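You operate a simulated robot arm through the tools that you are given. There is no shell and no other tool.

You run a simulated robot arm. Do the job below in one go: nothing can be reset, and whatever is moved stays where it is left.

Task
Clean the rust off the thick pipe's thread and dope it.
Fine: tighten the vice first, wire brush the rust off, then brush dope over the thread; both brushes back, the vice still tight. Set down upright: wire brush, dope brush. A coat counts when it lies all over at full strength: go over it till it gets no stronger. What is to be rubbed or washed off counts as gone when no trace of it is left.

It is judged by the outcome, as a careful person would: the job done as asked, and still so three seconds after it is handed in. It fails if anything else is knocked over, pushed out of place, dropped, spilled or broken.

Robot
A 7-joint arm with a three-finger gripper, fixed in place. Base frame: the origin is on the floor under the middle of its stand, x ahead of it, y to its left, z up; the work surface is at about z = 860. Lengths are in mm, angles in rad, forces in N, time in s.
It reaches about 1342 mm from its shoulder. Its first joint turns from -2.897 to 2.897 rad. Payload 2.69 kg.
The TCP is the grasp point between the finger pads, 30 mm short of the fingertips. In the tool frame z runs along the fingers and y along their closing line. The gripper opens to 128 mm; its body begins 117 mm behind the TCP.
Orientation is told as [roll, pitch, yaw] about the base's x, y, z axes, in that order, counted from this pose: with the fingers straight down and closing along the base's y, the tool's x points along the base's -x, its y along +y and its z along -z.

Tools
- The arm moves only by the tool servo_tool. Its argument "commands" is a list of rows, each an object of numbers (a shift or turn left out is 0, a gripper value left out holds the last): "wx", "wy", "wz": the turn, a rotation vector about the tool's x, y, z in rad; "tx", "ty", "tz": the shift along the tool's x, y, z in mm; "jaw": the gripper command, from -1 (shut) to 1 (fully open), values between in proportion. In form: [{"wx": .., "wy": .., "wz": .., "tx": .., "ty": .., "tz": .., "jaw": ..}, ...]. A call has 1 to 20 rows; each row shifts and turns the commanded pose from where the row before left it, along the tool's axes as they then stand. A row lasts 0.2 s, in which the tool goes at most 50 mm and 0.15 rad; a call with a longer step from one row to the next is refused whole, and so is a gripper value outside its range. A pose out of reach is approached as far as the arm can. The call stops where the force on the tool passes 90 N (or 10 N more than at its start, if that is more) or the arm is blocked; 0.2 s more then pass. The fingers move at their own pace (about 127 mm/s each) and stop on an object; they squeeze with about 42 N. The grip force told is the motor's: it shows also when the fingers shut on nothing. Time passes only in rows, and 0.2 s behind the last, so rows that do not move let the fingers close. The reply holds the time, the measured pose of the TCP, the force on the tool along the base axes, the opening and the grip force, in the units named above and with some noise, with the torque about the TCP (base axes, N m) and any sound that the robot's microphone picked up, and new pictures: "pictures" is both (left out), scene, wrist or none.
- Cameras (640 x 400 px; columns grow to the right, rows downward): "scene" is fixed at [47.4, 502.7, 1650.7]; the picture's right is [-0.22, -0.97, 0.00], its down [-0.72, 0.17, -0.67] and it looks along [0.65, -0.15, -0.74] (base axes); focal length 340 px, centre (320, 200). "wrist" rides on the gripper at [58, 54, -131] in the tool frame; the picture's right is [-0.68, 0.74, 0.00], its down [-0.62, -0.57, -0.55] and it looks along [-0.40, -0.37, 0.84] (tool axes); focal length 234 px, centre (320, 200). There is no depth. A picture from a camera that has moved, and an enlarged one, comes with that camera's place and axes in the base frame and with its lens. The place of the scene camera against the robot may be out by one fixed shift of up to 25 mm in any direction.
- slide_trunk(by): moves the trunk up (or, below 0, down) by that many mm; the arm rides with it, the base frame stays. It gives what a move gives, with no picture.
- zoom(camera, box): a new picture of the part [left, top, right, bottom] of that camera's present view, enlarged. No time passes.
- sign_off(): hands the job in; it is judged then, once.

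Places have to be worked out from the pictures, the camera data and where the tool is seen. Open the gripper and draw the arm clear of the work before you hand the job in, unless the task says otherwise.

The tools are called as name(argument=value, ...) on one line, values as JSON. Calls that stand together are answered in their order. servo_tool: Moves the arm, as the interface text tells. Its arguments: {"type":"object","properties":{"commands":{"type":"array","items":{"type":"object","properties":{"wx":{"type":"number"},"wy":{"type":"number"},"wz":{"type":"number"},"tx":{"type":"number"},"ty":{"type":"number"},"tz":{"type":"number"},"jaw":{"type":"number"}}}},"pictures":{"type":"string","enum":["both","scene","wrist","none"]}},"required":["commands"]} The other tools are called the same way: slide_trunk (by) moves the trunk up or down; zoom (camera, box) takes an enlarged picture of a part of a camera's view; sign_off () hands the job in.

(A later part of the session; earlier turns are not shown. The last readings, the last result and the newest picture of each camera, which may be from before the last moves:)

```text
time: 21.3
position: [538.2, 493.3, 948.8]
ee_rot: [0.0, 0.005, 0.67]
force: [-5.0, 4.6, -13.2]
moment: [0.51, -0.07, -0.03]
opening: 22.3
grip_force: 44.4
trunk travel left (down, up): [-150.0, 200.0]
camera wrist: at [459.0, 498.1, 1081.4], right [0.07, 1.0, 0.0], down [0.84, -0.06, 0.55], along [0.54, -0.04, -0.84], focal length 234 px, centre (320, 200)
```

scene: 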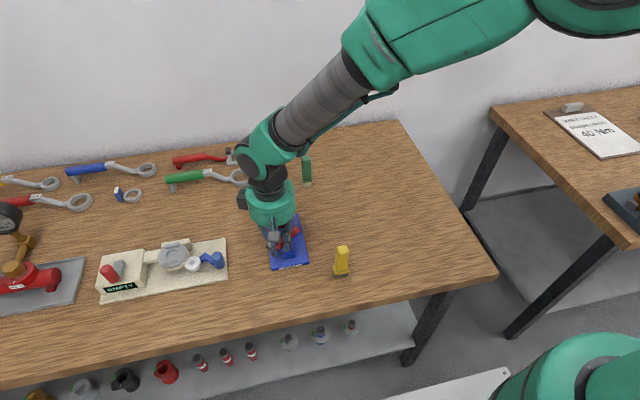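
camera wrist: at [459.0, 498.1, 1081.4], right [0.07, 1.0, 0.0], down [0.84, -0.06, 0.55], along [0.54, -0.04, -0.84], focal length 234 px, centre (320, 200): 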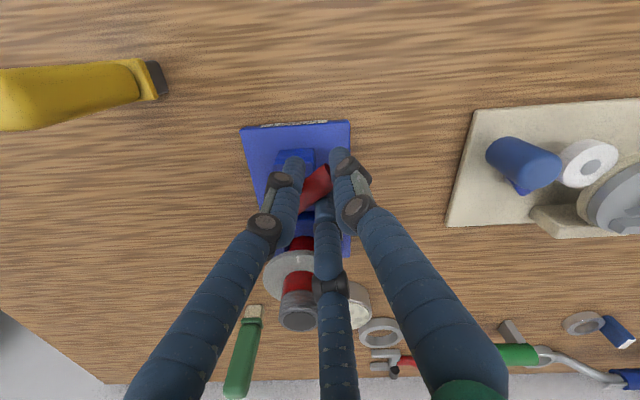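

The bar has turned about 50°, still easy. Keep turning.

servo_tool(commands=[{"wz": 0.1, "tx": -2.6, "ty": -0.13}, {"wz": 0.1, "tx": -2.6, "ty": -0.13}, {"wz": 0.1, "tx": -2.6, "ty": -0.13}, {"wz": 0.1, "tx": -2.6, "ty": -0.13}, {"wz": 0.1, "tx": -2.6, "ty": -0.13}, {"wz": 0.1, "tx": -2.6, "ty": -0.13}, {}])

```text
time: 22.9
position: [552.6, 498.6, 948.4]
ee_rot: [-0.004, 0.005, 0.069]
force: [10.2, 9.9, -6.0]
moment: [0.47, -0.34, 0.31]
opening: 22.1
grip_force: 44.5
trunk travel left (down, up): [-150.0, 200.0]
camera wrist: at [490.9, 547.7, 1081.2], right [0.62, 0.78, -0.01], down [0.66, -0.52, 0.55], along [0.42, -0.35, -0.84], focal length 234 px, centre (320, 200)
```

scene: 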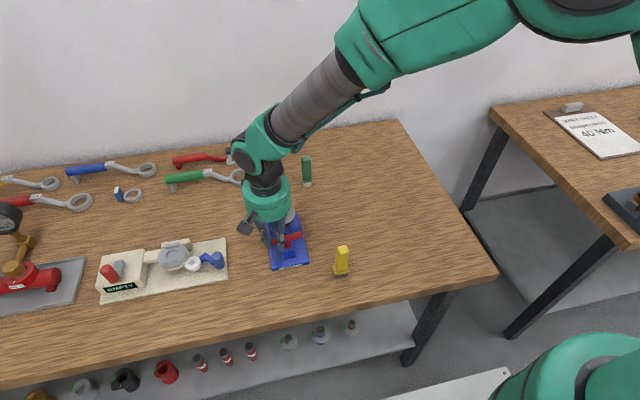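
wrist: 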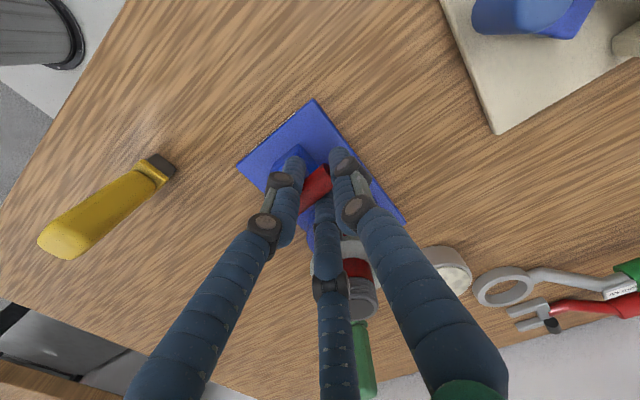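

servo_tool(commands=[{"wz": 0.1, "tx": -2.6, "ty": -0.13}, {"wz": 0.1, "tx": -2.6, "ty": -0.13}, {"wz": 0.1, "tx": -2.6, "ty": -0.13}, {}])

zoom(camera="scene", box=[245, 190, 325, 275])

```text
time: 23.9
position: [557.4, 497.9, 947.6]
ee_rot: [-0.006, 0.003, -0.231]
force: [-19.2, 19.9, 5.3]
moment: [0.46, 0.44, 0.37]
opening: 22.9
grip_force: 45.3
trunk travel left (down, up): [-150.0, 200.0]
camera wrist: at [513.3, 564.0, 1081.1], right [0.83, 0.56, -0.01], down [0.47, -0.69, 0.55], along [0.3, -0.46, -0.84], focal length 234 px, centre (320, 200)
```

scene: 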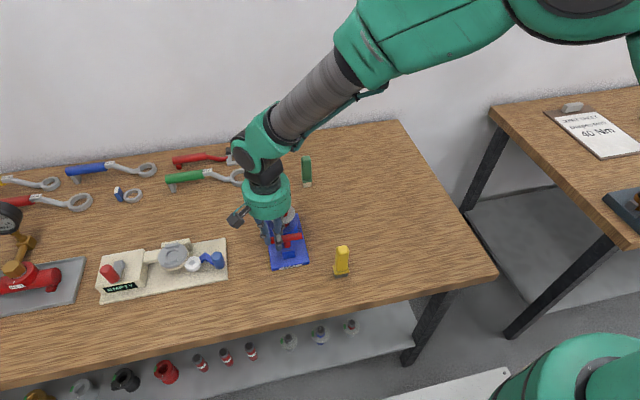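
wrist: 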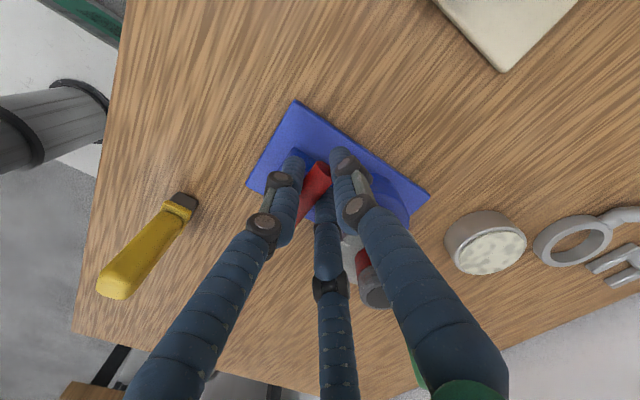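

```text
4.71 times, centred on (285, 232) of scene
camera zoom: at [47.4, 502.7, 1650.7], right [-0.22, -0.97, 0.0], down [-0.72, 0.17, -0.67], along [0.65, -0.15, -0.74], focal length 1599 px, centre (485, 47)
```

zoom: 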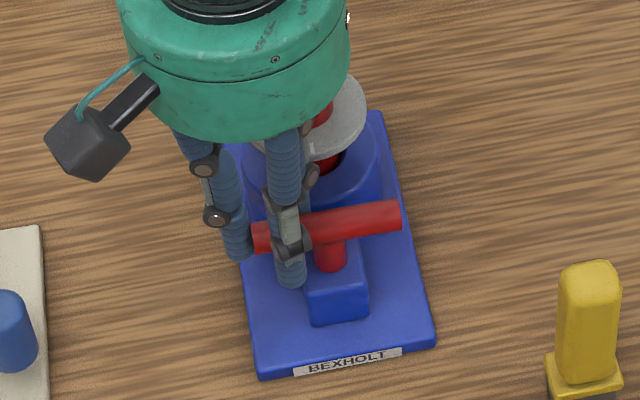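

The bar now lies along y (90° turned) and the gripper starts to lag — resistance. I push another 0.15 rad to check it's at its stop.

servo_tool(commands=[{"wz": 0.08, "tx": -2.1, "ty": -0.1}, {"wz": 0.08, "tx": -2.1, "ty": -0.1}, {}, {}])

zoom(camera="scene", box=[245, 190, 325, 275])

```text
time: 24.9
position: [560.9, 497.9, 948.9]
ee_rot: [-0.006, 0.003, -0.389]
force: [-54.9, 41.3, 6.0]
moment: [1.0, 1.18, -0.03]
opening: 25.0
grip_force: 44.7
trunk travel left (down, up): [-150.0, 200.0]
camera wrist: at [526.1, 569.7, 1080.9], right [0.91, 0.42, -0.01], down [0.36, -0.75, 0.55], along [0.23, -0.5, -0.83], focal length 234 px, centre (320, 200)
```

scene: 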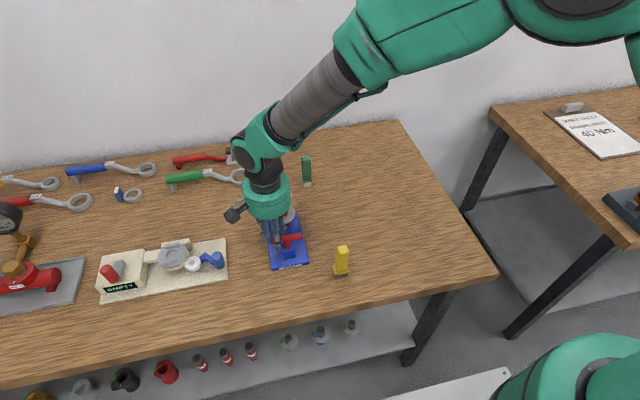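
wrist: 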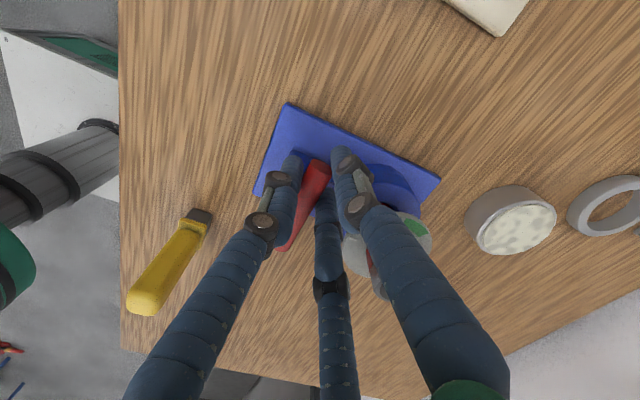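

```text
4.71 times, centred on (285, 232) of scene
camera zoom: at [47.4, 502.7, 1650.7], right [-0.22, -0.97, 0.0], down [-0.72, 0.17, -0.67], along [0.65, -0.15, -0.74], focal length 1599 px, centre (485, 47)
```

zoom: 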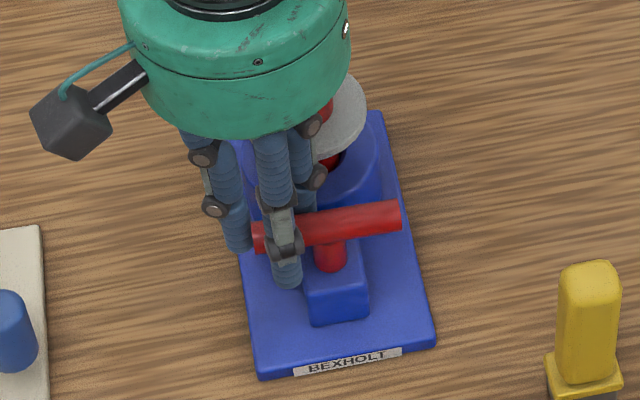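

The bar didn't budge further at ~68 N: it is at its stop, so the vice is tight. I relieve most of the strain (staying slightly on the tight side), open and rise.

servo_tool(commands=[{"wz": -0.08, "tx": 2.1, "ty": -0.1}, {"wz": -0.08, "tx": 2.1, "ty": -0.1}, {"wz": -0.08, "tx": 2.1, "ty": -0.1}, {"wz": -0.06, "tx": 1.5}, {"jaw": -0.15}, {}, {}], pictures="wrist")

```text
time: 26.5
position: [556.3, 498.8, 948.5]
ee_rot: [-0.005, 0.006, -0.087]
force: [0.1, 0.2, 0.6]
moment: [0.02, -0.01, 0.01]
opening: 54.4
grip_force: 0.0
trunk travel left (down, up): [-150.0, 200.0]
camera wrist: at [502.6, 556.3, 1081.0], right [0.74, 0.67, -0.01], down [0.57, -0.62, 0.55], along [0.37, -0.41, -0.84], focal length 234 px, centre (320, 200)
```

wrist: 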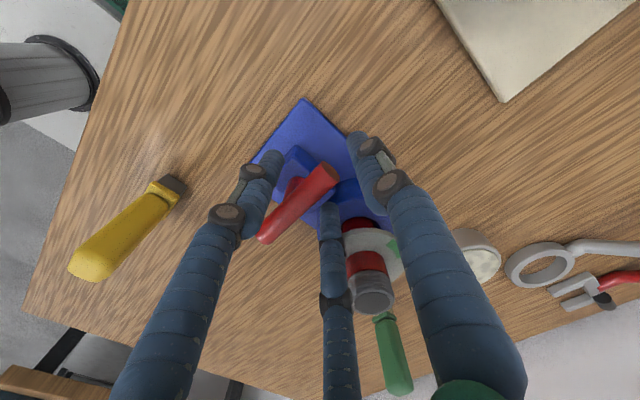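

Released cleanly; the bar stays across. Now rise, square the yaw and go above the yellow wire brush near (471, 347).

servo_tool(commands=[{"tz": -40}, {"tz": -40}, {"tz": -30}, {"wz": -0.087, "jaw": 0.3}, {"tx": 21.2, "ty": -37.8}, {"tx": 21.2, "ty": -37.8}, {"tx": 21.2, "ty": -37.8}, {"tx": 21.2, "ty": -37.8}, {}])

```text
time: 28.5
position: [469.2, 346.7, 1058.4]
ee_rot: [-0.004, 0.003, -0.002]
force: [-1.0, -1.3, 0.2]
moment: [0.02, -0.08, 0.0]
opening: 83.4
grip_force: 0.0
trunk travel left (down, up): [-150.0, 200.0]
camera wrist: at [412.0, 399.7, 1193.2], right [0.68, 0.74, -0.01], down [0.62, -0.56, 0.55], along [0.4, -0.38, -0.84], focal length 234 px, centre (320, 200)
```

scene: 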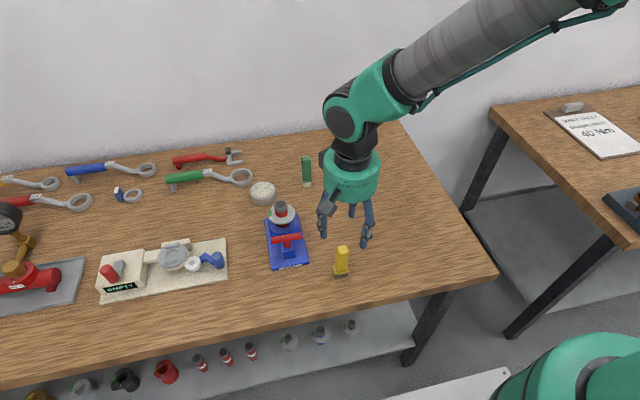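
wrist: 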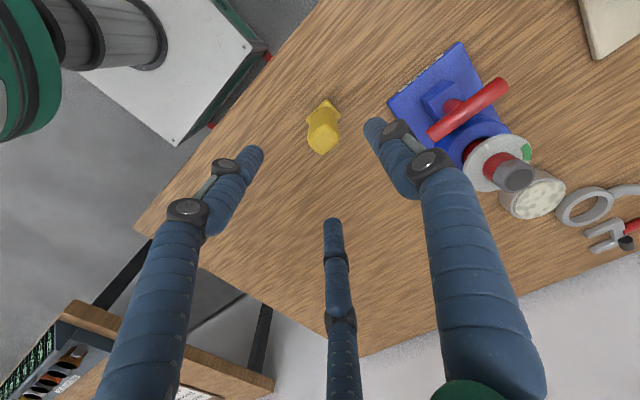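

zoom(camera="wrist", box=[285, 80, 365, 170])

zoom(camera="scene", box=[300, 190, 390, 290])

zoom(camera="wrist", box=[380, 30, 570, 220])

```text
4.44 times, centred on (325, 125) of wrist
camera zoom: at [412.0, 399.7, 1193.2], right [0.68, 0.74, -0.01], down [0.62, -0.56, 0.55], along [0.4, -0.38, -0.84], focal length 1041 px, centre (298, 533)
```

zoom: 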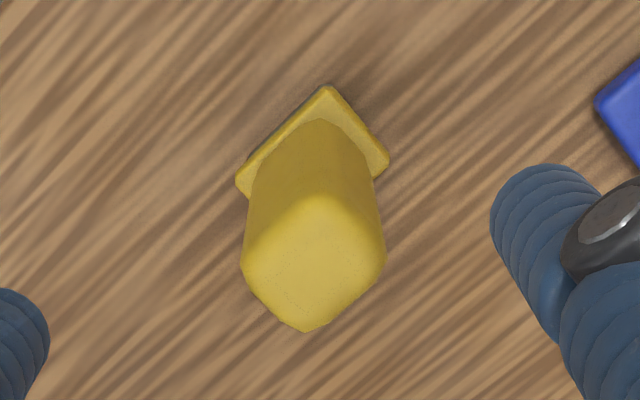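

```text
4.00 times, centred on (345, 240) of scene
camera zoom: at [47.4, 502.7, 1650.7], right [-0.22, -0.97, 0.0], down [-0.72, 0.17, -0.67], along [0.65, -0.15, -0.74], focal length 1359 px, centre (220, 40)
```

zoom: 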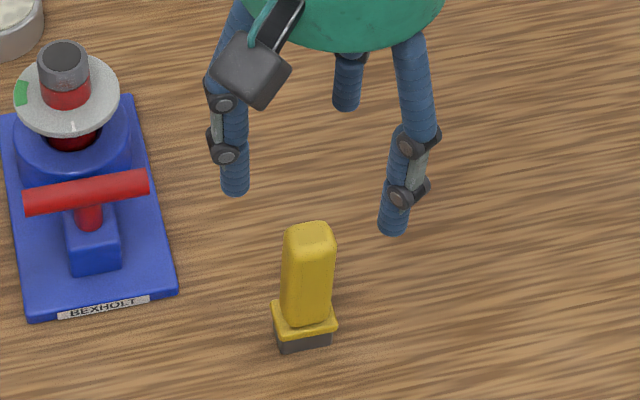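

```text
2.11 times, centred on (475, 125) of wrist
camera zoom: at [412.0, 399.7, 1193.2], right [0.68, 0.74, -0.01], down [0.62, -0.56, 0.55], along [0.4, -0.38, -0.84], focal length 493 px, centre (-6, 358)
```

zoom: 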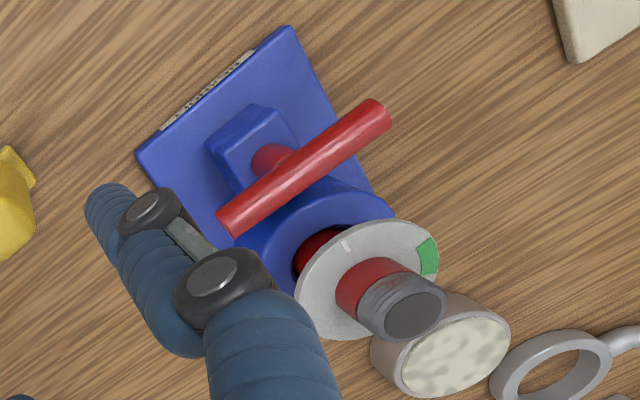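

The wire brush stands at about (469, 348.5), handle roughly 20 × 25 mm, top z ≈ 979. Lowering the open gripper round the handle to TCP z 945.

servo_tool(commands=[{"ty": 1.8, "tz": 25}, {"tz": 30}, {"tz": 30}, {"tz": 28.4}, {}])

```text
time: 29.7
position: [469.9, 349.2, 945.6]
ee_rot: [-0.005, 0.005, -0.001]
force: [0.5, -0.6, -0.8]
moment: [-0.03, 0.03, -0.01]
opening: 83.3
grip_force: 0.0
trunk travel left (down, up): [-150.0, 200.0]
camera wrist: at [412.3, 402.7, 1078.5], right [0.68, 0.74, -0.01], down [0.62, -0.56, 0.55], along [0.4, -0.38, -0.84], focal length 234 px, centre (320, 200)
```

scene: 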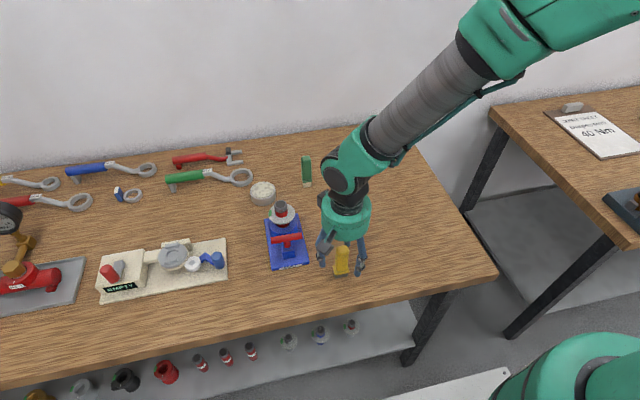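
wrist: 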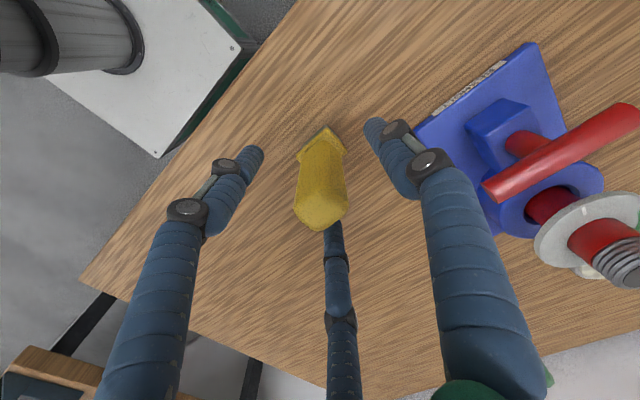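

Brush is centred between the fingers. Closing gradually.

servo_tool(commands=[{"jaw": 0}, {"jaw": -0.3}, {"jaw": -0.5}, {"jaw": -0.6}, {"jaw": -0.7}, {"jaw": -0.8}, {"jaw": -1}, {}, {}])

zoom(camera="scene", box=[300, 190, 390, 290])

zoom(camera="wrist", box=[260, 110, 390, 240])

```text
time: 31.7
position: [469.9, 348.3, 946.6]
ee_rot: [-0.005, 0.005, -0.001]
force: [-0.2, -0.6, 0.1]
moment: [-0.01, 0.04, -0.03]
opening: 30.7
grip_force: 41.8
trunk travel left (down, up): [-150.0, 200.0]
camera wrist: at [412.0, 402.5, 1078.9], right [0.68, 0.74, -0.01], down [0.62, -0.56, 0.55], along [0.4, -0.38, -0.84], focal length 234 px, centre (320, 200)
```

scene: 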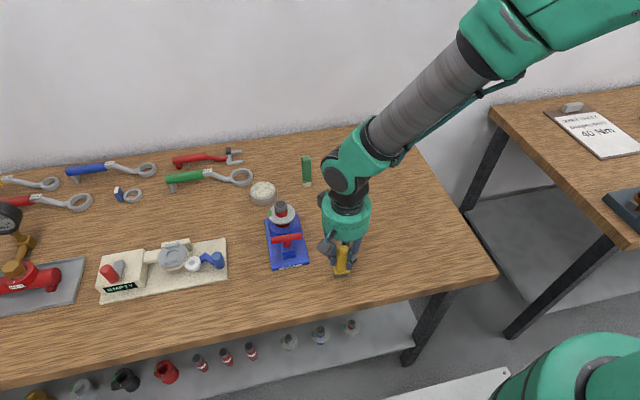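
wrist: 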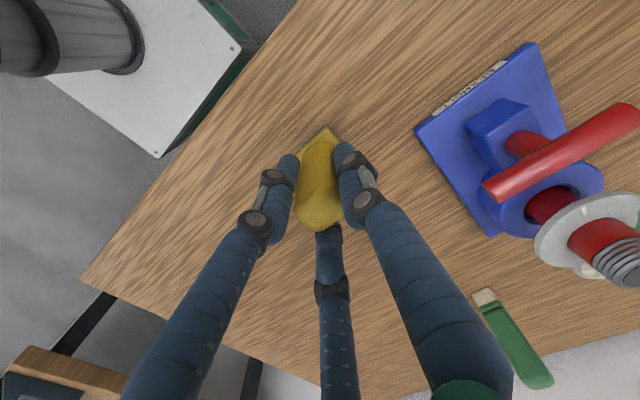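

```text
4.00 times, centred on (345, 240) of scene
camera zoom: at [47.4, 502.7, 1650.7], right [-0.22, -0.97, 0.0], down [-0.72, 0.17, -0.67], along [0.65, -0.15, -0.74], focal length 1359 px, centre (220, 40)
```

zoom: 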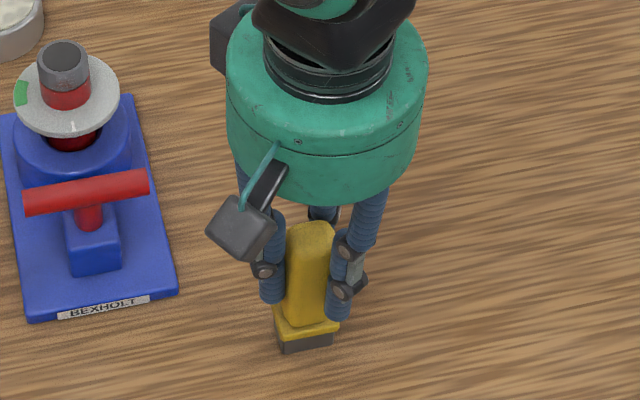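

```text
3.08 times, centred on (325, 175) of wrist
camera zoom: at [412.0, 402.5, 1078.9], right [0.68, 0.74, -0.01], down [0.62, -0.56, 0.55], along [0.4, -0.38, -0.84], focal length 720 px, centre (305, 277)
```

zoom: 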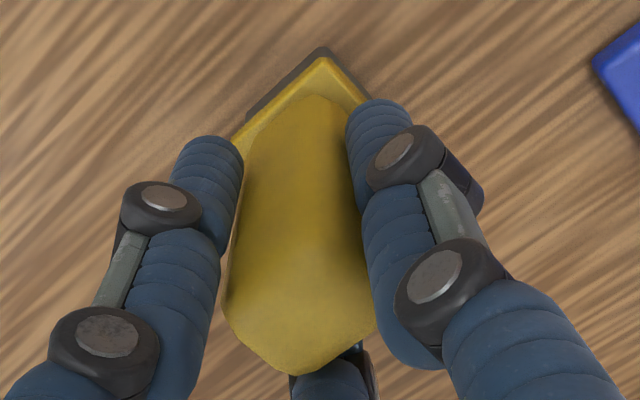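

The wire brush is gripped (opening 30.7) at TCP z 946.6 with its foot on the bench. I lift it 130 mm and carry it to a point just short of the thread on its −x side.

servo_tool(commands=[{"tz": -20}, {"tz": -40}, {"tz": -40}, {"tz": -30}, {"tx": -28, "ty": 30.4}, {"tx": -28, "ty": 30.4}, {"tx": -28, "ty": 30.4}, {"tx": -28, "ty": 30.4}, {}])

zoom(camera="scene", box=[240, 160, 330, 260])

zoom(camera="wrist", box=[260, 90, 420, 250])

```text
time: 33.7
position: [584.2, 470.9, 1073.3]
ee_rot: [-0.006, 0.007, 0.0]
force: [0.6, 1.3, -0.9]
moment: [-0.04, 0.01, -0.02]
opening: 30.5
grip_force: 41.9
trunk travel left (down, up): [-150.0, 200.0]
camera wrist: at [525.8, 525.0, 1206.5], right [0.68, 0.74, -0.01], down [0.62, -0.56, 0.55], along [0.4, -0.38, -0.84], focal length 234 px, centre (320, 200)
```

scene: 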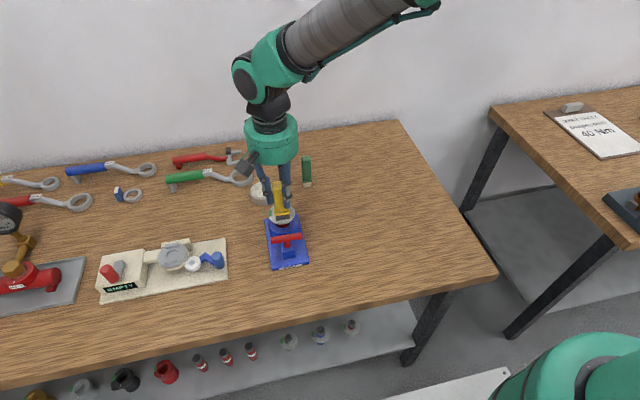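
wrist: 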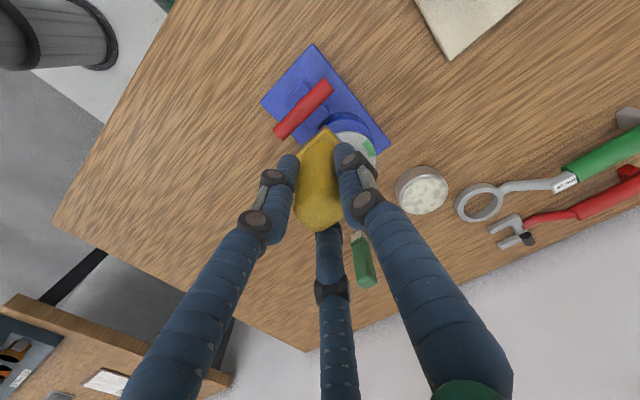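

```text
4.00 times, centred on (285, 210) of scene
camera zoom: at [47.4, 502.7, 1650.7], right [-0.22, -0.97, 0.0], down [-0.72, 0.17, -0.67], along [0.65, -0.15, -0.74], focal length 1359 px, centre (460, 160)
```

zoom: 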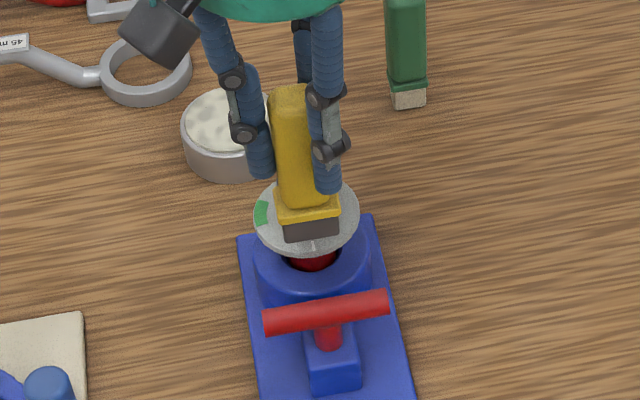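

```text
2.50 times, centred on (340, 170) of wrist
camera zoom: at [525.8, 525.0, 1206.5], right [0.68, 0.74, -0.01], down [0.62, -0.56, 0.55], along [0.4, -0.38, -0.84], focal length 585 px, centre (270, 275)
```

zoom: 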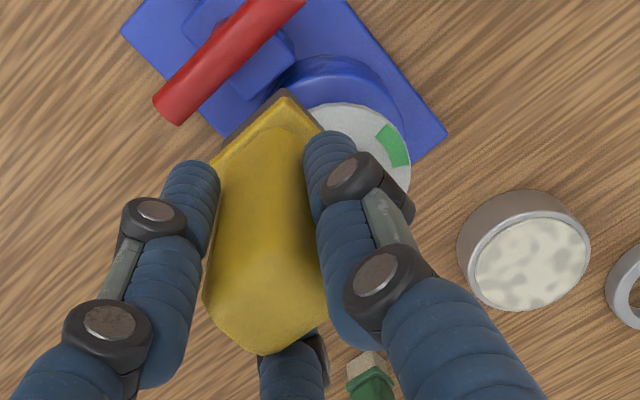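

Lower to put the bristles at thread height (foot at z ≈ 967) and creep in +x until contact.

servo_tool(commands=[{"tz": 10}, {"tz": 10.7}, {"tx": -6}, {"tx": -4}, {"tx": -2}, {"tx": -2}, {"tx": -1.5}, {}])

zoom(camera="scene", box=[255, 180, 315, 245])

```text
time: 35.5
position: [598.8, 470.0, 1055.6]
ee_rot: [-0.003, 0.004, -0.002]
force: [0.3, -0.2, 0.4]
moment: [0.01, 0.0, -0.01]
opening: 30.3
grip_force: 42.5
trunk travel left (down, up): [-150.0, 200.0]
camera wrist: at [540.8, 523.9, 1187.0], right [0.68, 0.74, -0.01], down [0.62, -0.56, 0.55], along [0.4, -0.38, -0.84], focal length 234 px, centre (320, 200)
```

scene: 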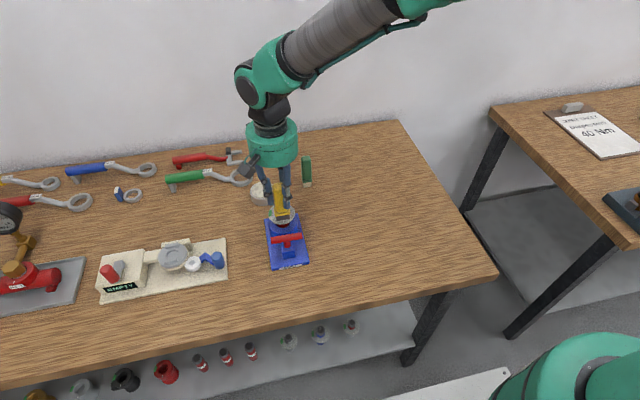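
wrist: 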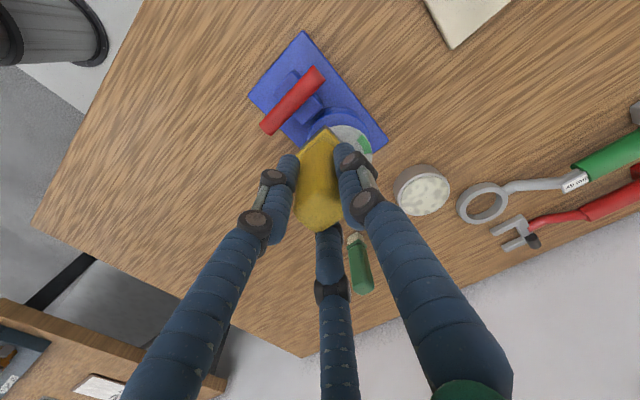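

```text
6.15 times, centred on (285, 212) of scene
camera zoom: at [47.4, 502.7, 1650.7], right [-0.22, -0.97, 0.0], down [-0.72, 0.17, -0.67], along [0.65, -0.15, -0.74], focal length 2091 px, centre (535, 123)
```

zoom: 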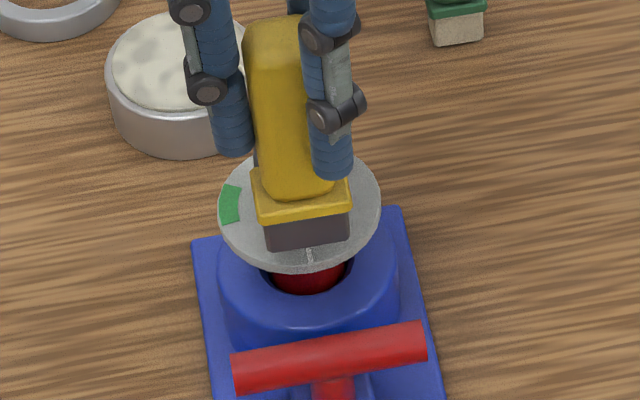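

No contact yet (598.8); continuing in 1.5 mm steps.

servo_tool(commands=[{"tx": -1.5, "tz": 2}, {"tx": -1.5}, {"tx": -1.5}, {}], pictures="none")

```text
time: 36.5
position: [601.5, 469.7, 1051.7]
ee_rot: [-0.006, 0.005, -0.002]
force: [-5.0, 0.7, 0.9]
moment: [0.06, 0.42, 0.01]
opening: 30.6
grip_force: 42.3
trunk travel left (down, up): [-150.0, 200.0]
```

Contact felt (5 N with matching 0.42 N·m moment). Press a little more and rub with lateral and vertical strokes, then check the patch.

servo_tool(commands=[{"tx": -1}, {"ty": 8}, {"ty": -8}, {"ty": -8}, {"ty": 8}, {"tz": 3}, {"tz": -3}, {"ty": 8}, {"ty": -8}, {"ty": -8}, {"ty": 8}, {}], pictures="none")

```text
time: 39.1
position: [602.8, 469.1, 1051.2]
ee_rot: [-0.006, 0.006, -0.001]
force: [-17.9, -4.9, -4.4]
moment: [-0.32, 1.4, -0.08]
opening: 31.0
grip_force: 42.0
trunk travel left (down, up): [-150.0, 200.0]
```

Back off to see the −x face of the thread.

servo_tool(commands=[{"tx": 10}, {"tx": 30}, {"tx": 30, "tz": -10}, {}], pictures="none")

zoom(camera="scene", box=[270, 198, 295, 218])

zoom(camera="wrist", box=[300, 90, 400, 190])

```text
time: 40.1
position: [534.6, 470.1, 1062.7]
ee_rot: [-0.006, 0.003, -0.002]
force: [-0.2, 0.1, -0.4]
moment: [0.02, -0.06, 0.02]
opening: 30.3
grip_force: 42.4
trunk travel left (down, up): [-150.0, 200.0]
```

```text
16.00 times, centred on (282, 208) of scene
camera zoom: at [47.4, 502.7, 1650.7], right [-0.22, -0.97, 0.0], down [-0.72, 0.17, -0.67], along [0.65, -0.15, -0.74], focal length 5436 px, centre (920, 72)
```

zoom: 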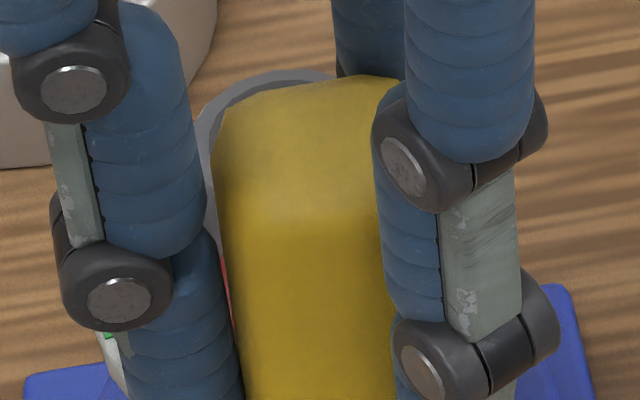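

```text
4.00 times, centred on (350, 140) of wrist
camera zoom: at [475.8, 524.1, 1195.5], right [0.68, 0.74, -0.01], down [0.62, -0.56, 0.55], along [0.4, -0.38, -0.84], focal length 937 px, centre (200, 440)
```

zoom: 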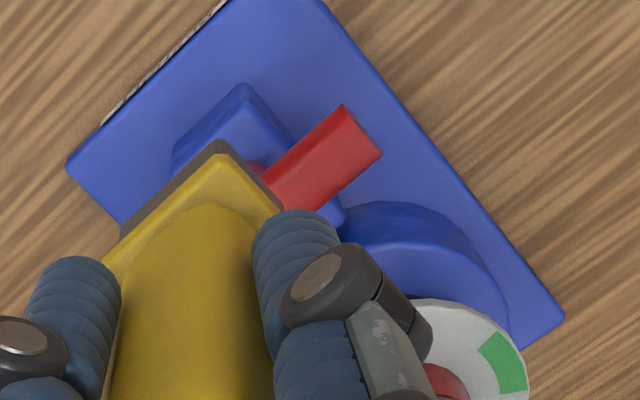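

The gripper blocks the view; shift it sideways in −y.

servo_tool(commands=[{"ty": -45, "tz": -10}, {"ty": -45}, {}], pictures="wrist")

zoom(camera="scene", box=[270, 198, 295, 218])

```text
time: 40.9
position: [534.2, 379.9, 1073.6]
ee_rot: [-0.004, 0.007, -0.003]
force: [0.1, -1.1, -0.5]
moment: [0.07, 0.01, -0.02]
opening: 30.4
grip_force: 42.3
trunk travel left (down, up): [-150.0, 200.0]
camera wrist: at [476.2, 433.6, 1205.7], right [0.68, 0.74, -0.01], down [0.62, -0.56, 0.55], along [0.4, -0.38, -0.84], focal length 234 px, centre (320, 200)
```

wrist: 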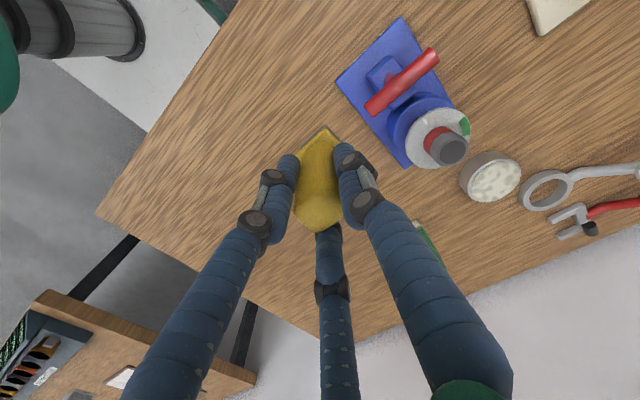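

```text
16.00 times, centred on (282, 208) of scene
camera zoom: at [47.4, 502.7, 1650.7], right [-0.22, -0.97, 0.0], down [-0.72, 0.17, -0.67], along [0.65, -0.15, -0.74], focal length 5436 px, centre (920, 72)
```

zoom: 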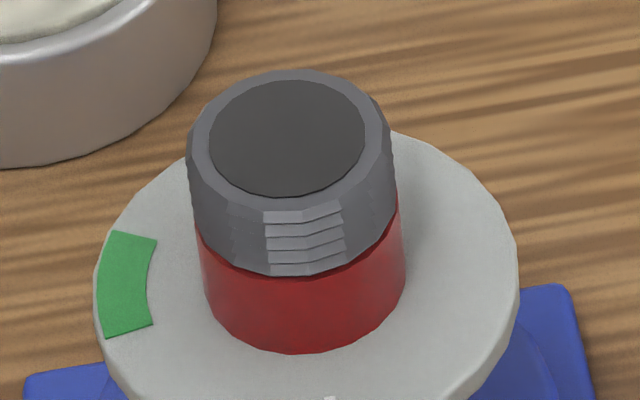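

The rusty tint on the −x side is gone, so rubbing with the bristle side works. Now I'll do a full orbit: start at the −x side and sweep the brush ±50° around the pipe with yaw following.

servo_tool(commands=[{"tx": -18.6, "ty": 30}, {"tx": -18.6, "ty": 30}, {"tx": -18.6, "ty": 30}, {"tz": 11}, {"tz": 11}, {"tx": -7}, {"tx": -3}, {"tx": -2}, {"wz": 0.12, "tx": -0.2, "ty": 3.2}, {"wz": 0.12, "tx": -0.2, "ty": 3.2}, {"wz": 0.12, "tx": -0.2, "ty": 3.2}, {"wz": 0.12, "tx": -0.2, "ty": 3.2}, {"wz": 0.12, "tx": -0.2, "ty": 3.2}, {"wz": 0.12, "tx": -0.2, "ty": 3.2}, {"wz": 0.12, "tx": -0.2, "ty": 3.2}, {}])

```text
time: 44.3
position: [610.9, 491.1, 1049.6]
ee_rot: [-0.007, -0.001, -0.845]
force: [-3.6, 4.6, -0.6]
moment: [0.26, 0.25, 0.04]
opening: 30.3
grip_force: 41.9
trunk travel left (down, up): [-150.0, 200.0]
camera wrist: at [612.2, 570.2, 1182.4], right [1.0, -0.02, 0.0], down [-0.01, -0.83, 0.55], along [-0.01, -0.55, -0.83], focal length 234 px, centre (320, 200)
```

scene: 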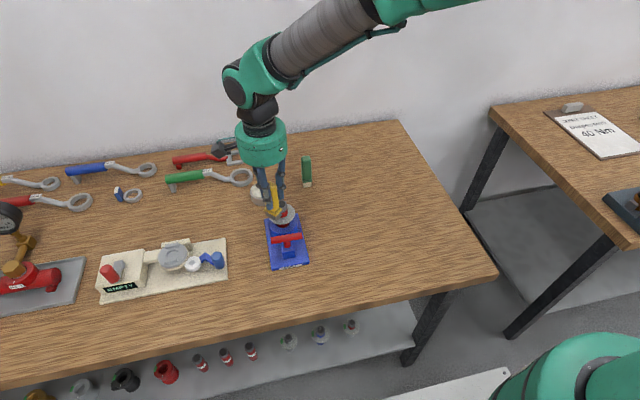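
wrist: 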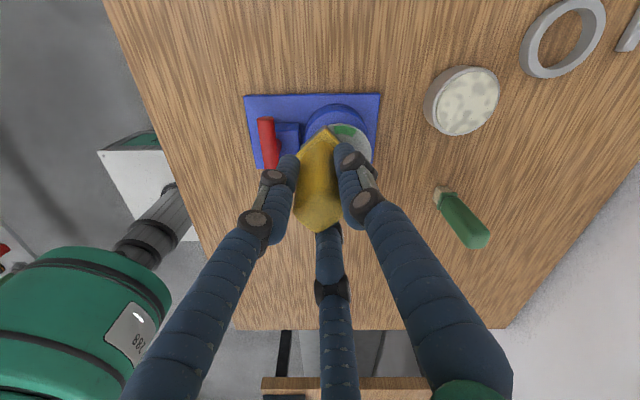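

Contact stays (about 6 N). I press 1 mm more and keep orbiting clockwise with the same face.

servo_tool(commands=[{"tx": -1}, {"wz": 0.12, "tx": -0.2, "ty": 3.2}, {"wz": 0.12, "tx": -0.2, "ty": 3.2}, {"wz": 0.12, "tx": -0.2, "ty": 3.2}, {"wz": 0.12, "tx": -0.2, "ty": 3.2}, {"wz": 0.12, "tx": -0.2, "ty": 3.2}, {"wz": 0.12, "tx": -0.2, "ty": 3.2}, {"wz": 0.12, "tx": -0.2, "ty": 3.2}, {"wz": 0.12, "tx": -0.2, "ty": 3.2}, {}], pictures="scene")

```text
time: 46.5
position: [636.9, 495.7, 1050.6]
ee_rot: [-0.002, -0.005, -1.804]
force: [0.8, 29.1, 1.4]
moment: [2.09, -0.05, -0.2]
opening: 30.7
grip_force: 41.9
trunk travel left (down, up): [-150.0, 200.0]
```

scene: 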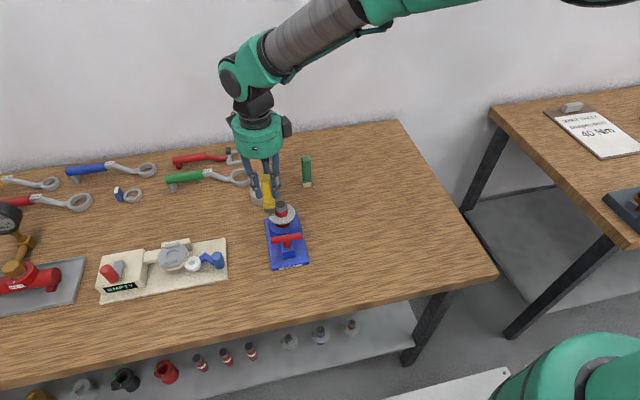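

Good pressure (29 N); ease 1 mm and continue around toward the far side, watching whether the wrist follows.

servo_tool(commands=[{"tx": 1}, {"wz": 0.12, "tx": -0.2, "ty": 3.2}, {"wz": 0.12, "tx": -0.2, "ty": 3.2}, {"wz": 0.12, "tx": -0.2, "ty": 3.2}, {"wz": 0.12, "tx": -0.2, "ty": 3.2}, {"wz": 0.12, "tx": -0.2, "ty": 3.2}, {"wz": 0.12, "tx": -0.2, "ty": 3.2}, {}], pictures="scene")

```text
time: 48.3
position: [667.4, 477.3, 1056.7]
ee_rot: [-0.029, -0.004, -2.401]
force: [0.2, 0.0, -2.0]
moment: [0.04, 0.06, -0.01]
opening: 30.4
grip_force: 41.8
out of reach, approached as far as the arm can: row 6, 7
trunk travel left (down, up): [-150.0, 200.0]
```

scene: 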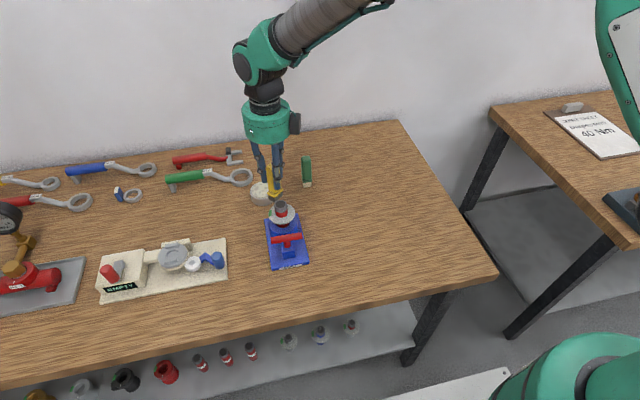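

The wrist hit its limit near yaw −2.3 and drifted outward (no contact). I step back the last rows and read the pose.

servo_tool(commands=[{"tx": 5}, {"wz": -0.12, "tx": -0.2, "ty": -3.2}, {"wz": -0.12, "tx": -0.2, "ty": -3.2}, {"wz": -0.12, "tx": -0.2, "ty": -3.2}, {}], pictures="scene")

```text
time: 49.5
position: [663.2, 485.6, 1059.0]
ee_rot: [-0.028, 0.01, -2.037]
force: [0.3, 0.8, -0.7]
moment: [0.0, 0.0, -0.01]
opening: 30.5
grip_force: 41.6
trunk travel left (down, up): [-150.0, 200.0]
```

scene: 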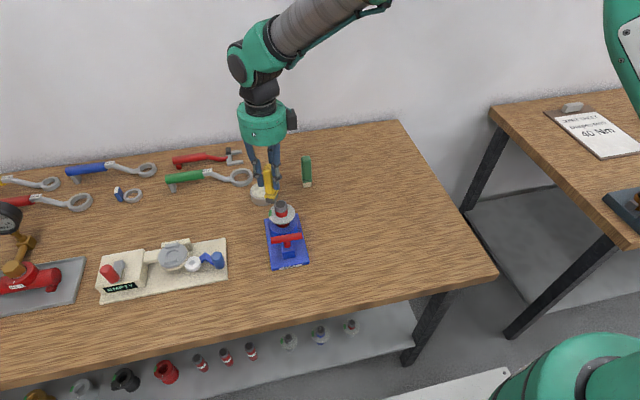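

Now I move outward, level the tilt, and unwind the yaw to 0 while staying clear on the far (+x) side.

servo_tool(commands=[{"tx": 15, "tz": -10}, {"tx": 10, "wx": -0.028, "wy": -0.01}, {"wz": -0.1455}, {"wz": -0.1455}, {"wz": -0.1455}, {"wz": -0.1455}, {"wz": -0.1455}, {"wz": -0.1455}, {"wz": -0.1455}, {"wz": -0.1455}, {"wz": -0.1455}, {"wz": -0.1455}, {"wz": -0.1455}, {"wz": -0.1455}, {"wz": -0.1455}, {"wz": -0.1455}, {}])

```text
time: 53.1
position: [673.8, 508.5, 1068.7]
ee_rot: [0.0, 0.003, -0.001]
force: [-0.1, -0.6, -0.6]
moment: [0.02, -0.02, 0.01]
opening: 30.4
grip_force: 42.2
trunk travel left (down, up): [-150.0, 200.0]
camera wrist: at [615.7, 561.5, 1200.8], right [0.68, 0.74, 0.0], down [0.62, -0.57, 0.55], along [0.4, -0.37, -0.84], focal length 234 px, centre (320, 200)
```

scene: 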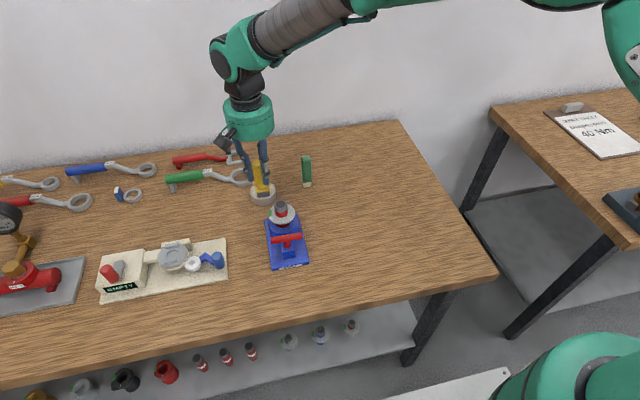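
wrist: 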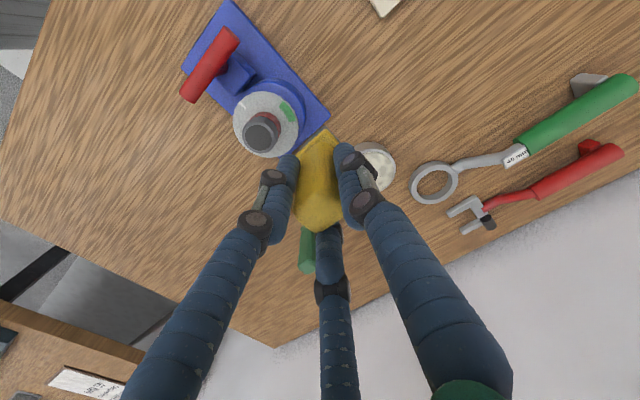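

zoom(camera="wrist", box=[225, 85, 305, 165])

zoom(camera="scene", box=[265, 195, 300, 220])

```text
5.00 times, centred on (265, 125) of wrist
camera zoom: at [615.7, 561.5, 1200.8], right [0.68, 0.74, 0.0], down [0.62, -0.57, 0.55], along [0.4, -0.37, -0.84], focal length 1171 px, centre (595, 575)
```

zoom: 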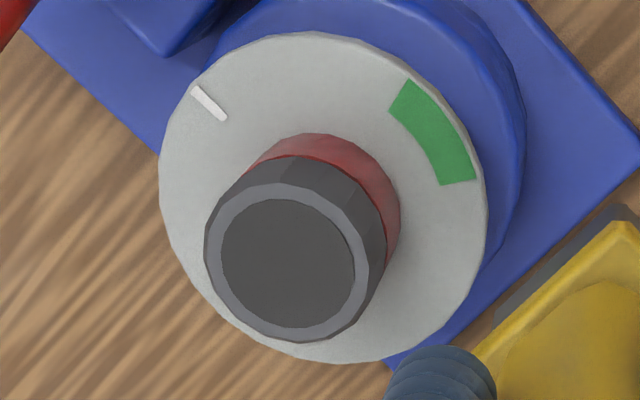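

```text
16.00 times, centred on (282, 208) of scene
camera zoom: at [47.4, 502.7, 1650.7], right [-0.22, -0.97, 0.0], down [-0.72, 0.17, -0.67], along [0.65, -0.15, -0.74], focal length 5436 px, centre (920, 80)
```

zoom: 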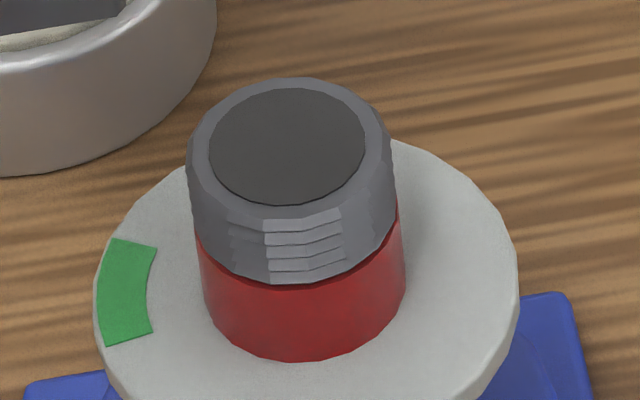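

Thread looks clean from this side too; pipe axis ≈ (628.4, 470.5). Now approach the far (+x) side with yaw 0.

servo_tool(commands=[{"ty": -19}, {"ty": -19}, {"tz": 9}, {"tz": 8.5}, {"tx": 8}, {"tx": 6}, {"tx": 2}, {"tx": 1}, {}], pictures="wrist")

```text
time: 55.1
position: [657.5, 470.3, 1049.7]
ee_rot: [0.0, 0.001, -0.001]
force: [2.3, 0.2, 0.3]
moment: [-0.05, -0.15, 0.02]
opening: 30.6
grip_force: 41.9
trunk travel left (down, up): [-150.0, 200.0]
camera wrist: at [599.0, 523.3, 1183.3], right [0.68, 0.73, 0.0], down [0.61, -0.57, 0.55], along [0.4, -0.37, -0.84], focal length 234 px, centre (320, 200)
```

wrist: 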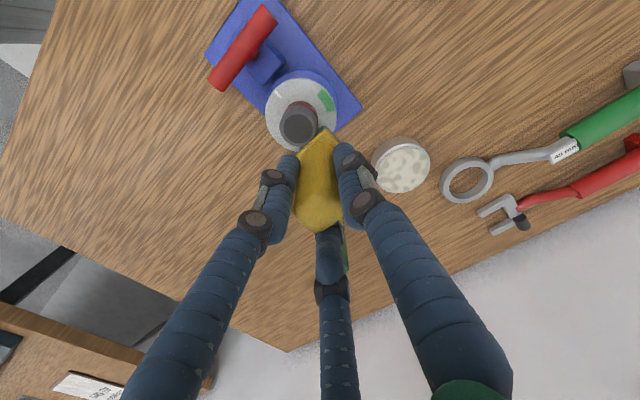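

Contact begins at x 657.5 on this side, so the radius is ≈28 mm about x ≈ 629. Press 1.5 mm and sweep toward +y by ~55° and back.

servo_tool(commands=[{"tx": 1.5, "tz": -1.5}, {"wz": -0.12, "tx": 0.2, "ty": 3.2}, {"wz": -0.12, "tx": 0.2, "ty": 3.2}, {"wz": -0.12, "tx": 0.2, "ty": 3.2}, {"wz": -0.12, "tx": 0.2, "ty": 3.2}, {"wz": -0.12, "tx": 0.2, "ty": 3.2}, {"wz": -0.12, "tx": 0.2, "ty": 3.2}, {"wz": -0.12, "tx": 0.2, "ty": 3.2}, {"wz": -0.12, "tx": 0.2, "ty": 3.2}, {}], pictures="none")

```text
time: 57.3
position: [645.5, 492.8, 1051.9]
ee_rot: [0.001, 0.003, 0.961]
force: [11.4, 13.0, -0.4]
moment: [0.93, -0.86, 0.04]
opening: 30.6
grip_force: 41.7
trunk travel left (down, up): [-150.0, 200.0]
```

Contact held (17 N). Now sweep back across +x and on to the −y side.

servo_tool(commands=[{"wz": 0.12, "tx": 0.2, "ty": -3.2}, {"wz": 0.12, "tx": 0.2, "ty": -3.2}, {"wz": 0.12, "tx": 0.2, "ty": -3.2}, {"wz": 0.12, "tx": 0.2, "ty": -3.2}, {"wz": 0.12, "tx": 0.2, "ty": -3.2}, {"wz": 0.12, "tx": 0.2, "ty": -3.2}, {"wz": 0.12, "tx": 0.2, "ty": -3.2}, {"wz": 0.12, "tx": 0.2, "ty": -3.2}, {}], pictures="none")

servo_tool(commands=[{"wz": 0.12, "tx": 0.2, "ty": -3.2}, {"wz": 0.12, "tx": 0.2, "ty": -3.2}, {"wz": 0.12, "tx": 0.2, "ty": -3.2}, {"wz": 0.12, "tx": 0.2, "ty": -3.2}, {"wz": 0.12, "tx": 0.2, "ty": -3.2}, {"wz": 0.12, "tx": 0.2, "ty": -3.2}, {"wz": 0.12, "tx": 0.2, "ty": -3.2}, {}], pictures="none")

```text
time: 59.3
position: [656.7, 469.7, 1050.9]
ee_rot: [-0.001, 0.002, -0.003]
force: [21.1, 4.3, -1.3]
moment: [0.32, -1.52, 0.08]
opening: 30.6
grip_force: 42.0
trunk travel left (down, up): [-150.0, 200.0]
```

```text
time: 61.1
position: [647.3, 449.6, 1052.3]
ee_rot: [-0.002, 0.001, -0.845]
force: [13.2, -12.9, -1.3]
moment: [-0.89, -0.93, -0.01]
opening: 30.9
grip_force: 41.8
trunk travel left (down, up): [-150.0, 200.0]
```

Good contact. Continue clockwise onto the −y side (up to yaw ≈ −2.05).

servo_tool(commands=[{"wz": 0.12, "tx": 0.2, "ty": -3.2}, {"wz": 0.12, "tx": 0.2, "ty": -3.2}, {"wz": 0.12, "tx": 0.2, "ty": -3.2}, {"wz": 0.12, "tx": 0.2, "ty": -3.2}, {"wz": 0.12, "tx": 0.2, "ty": -3.2}, {"wz": 0.12, "tx": 0.2, "ty": -3.2}, {}], pictures="none")

servo_tool(commands=[{"wz": 0.12, "tx": 0.2, "ty": -3.2}, {"wz": 0.12, "tx": 0.2, "ty": -3.2}, {"wz": 0.12, "tx": 0.2, "ty": -3.2}, {"wz": 0.12, "tx": 0.2, "ty": -3.2}, {}], pictures="both")

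```text
time: 62.7
position: [628.1, 442.4, 1052.6]
ee_rot: [-0.001, 0.001, -1.564]
force: [-0.1, -9.4, -1.9]
moment: [-0.64, 0.02, -0.03]
opening: 30.4
grip_force: 42.3
trunk travel left (down, up): [-150.0, 200.0]
```

```text
time: 63.9
position: [616.2, 446.9, 1051.7]
ee_rot: [-0.001, -0.001, -2.043]
force: [-2.0, -8.6, -0.9]
moment: [-0.57, 0.13, -0.02]
opening: 30.5
grip_force: 42.1
trunk travel left (down, up): [-150.0, 200.0]
camera wrist: at [690.5, 473.9, 1184.6], right [0.35, -0.94, 0.0], down [-0.78, -0.29, 0.55], along [-0.52, -0.19, -0.84], focal length 234 px, centre (320, 200)
```

scene: 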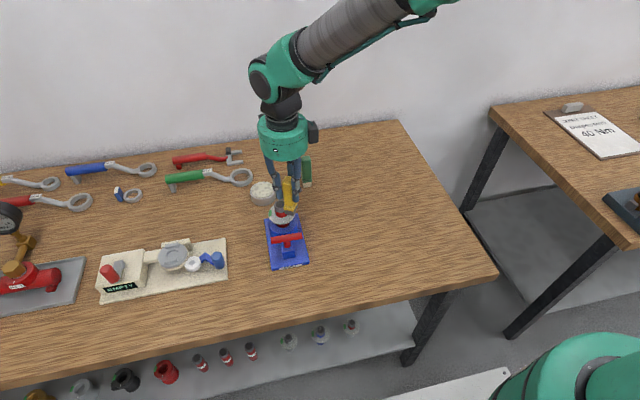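
wrist: 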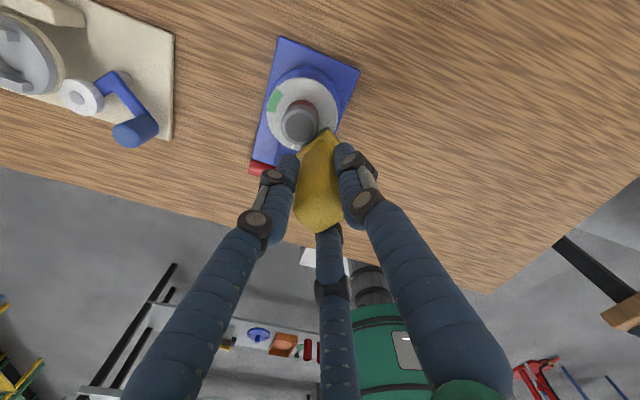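

Contact is still good (≈9 N). I add 0.8 mm pressure and make a return pass back to the +x side, which also unwinds the wrist.

servo_tool(commands=[{"tx": 0.8, "tz": 1.5}, {"wz": -0.12, "tx": 0.2, "ty": 3.2}, {"wz": -0.12, "tx": 0.2, "ty": 3.2}, {"wz": -0.12, "tx": 0.2, "ty": 3.2}, {"wz": -0.12, "tx": 0.2, "ty": 3.2}, {"wz": -0.12, "tx": 0.2, "ty": 3.2}, {"wz": -0.12, "tx": 0.2, "ty": 3.2}, {"wz": -0.12, "tx": 0.2, "ty": 3.2}, {"wz": -0.12, "tx": 0.2, "ty": 3.2}, {}], pictures="none")

servo_tool(commands=[{"wz": -0.12, "tx": 0.2, "ty": 3.2}, {"wz": -0.12, "tx": 0.2, "ty": 3.2}, {"wz": -0.12, "tx": 0.2, "ty": 3.2}, {"wz": -0.12, "tx": 0.2, "ty": 3.2}, {"wz": -0.12, "tx": 0.2, "ty": 3.2}, {"wz": -0.12, "tx": 0.2, "ty": 3.2}, {"wz": -0.12, "tx": 0.2, "ty": 3.2}, {"wz": -0.12, "tx": 0.2, "ty": 3.2}, {"wz": -0.12, "tx": 0.2, "ty": 3.2}, {}], pictures="none")

```text
time: 66.1
position: [642.7, 447.4, 1050.7]
ee_rot: [-0.001, 0.0, -1.078]
force: [8.7, -23.2, -1.4]
moment: [-1.72, -0.55, 0.0]
opening: 30.8
grip_force: 42.0
trunk travel left (down, up): [-150.0, 200.0]
```

```text
time: 68.3
position: [657.1, 472.4, 1050.2]
ee_rot: [0.001, 0.002, -0.001]
force: [16.0, -1.7, -1.3]
moment: [-0.1, -1.19, 0.13]
opening: 30.4
grip_force: 41.7
trunk travel left (down, up): [-150.0, 200.0]
```

Now lift over to the −x side and sweep there toward −y.

servo_tool(commands=[{"tx": -10}, {"tz": -40}, {"tx": 40}, {"tx": 40}, {"tz": 20}, {"tz": 20}, {"tx": -7}, {"tx": -3}, {"tx": -3}, {}], pictures="wrist")

```text
time: 70.5
position: [599.0, 470.5, 1050.3]
ee_rot: [-0.001, 0.002, -0.002]
force: [0.2, 0.5, -1.0]
moment: [0.01, 0.0, -0.01]
opening: 30.6
grip_force: 41.9
trunk travel left (down, up): [-150.0, 200.0]
camera wrist: at [540.5, 525.1, 1183.3], right [0.68, 0.74, 0.0], down [0.62, -0.57, 0.55], along [0.4, -0.37, -0.84], focal length 234 px, centre (320, 200)
```

wrist: 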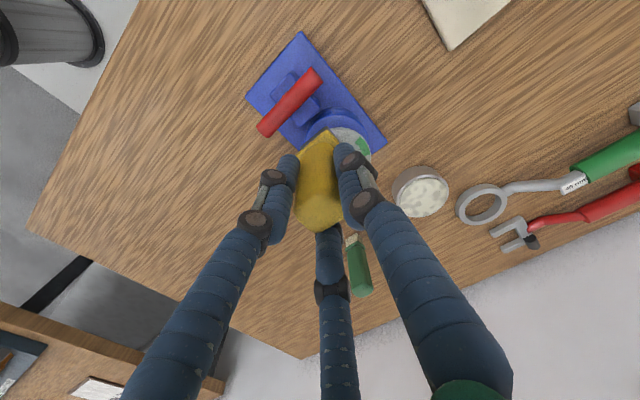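

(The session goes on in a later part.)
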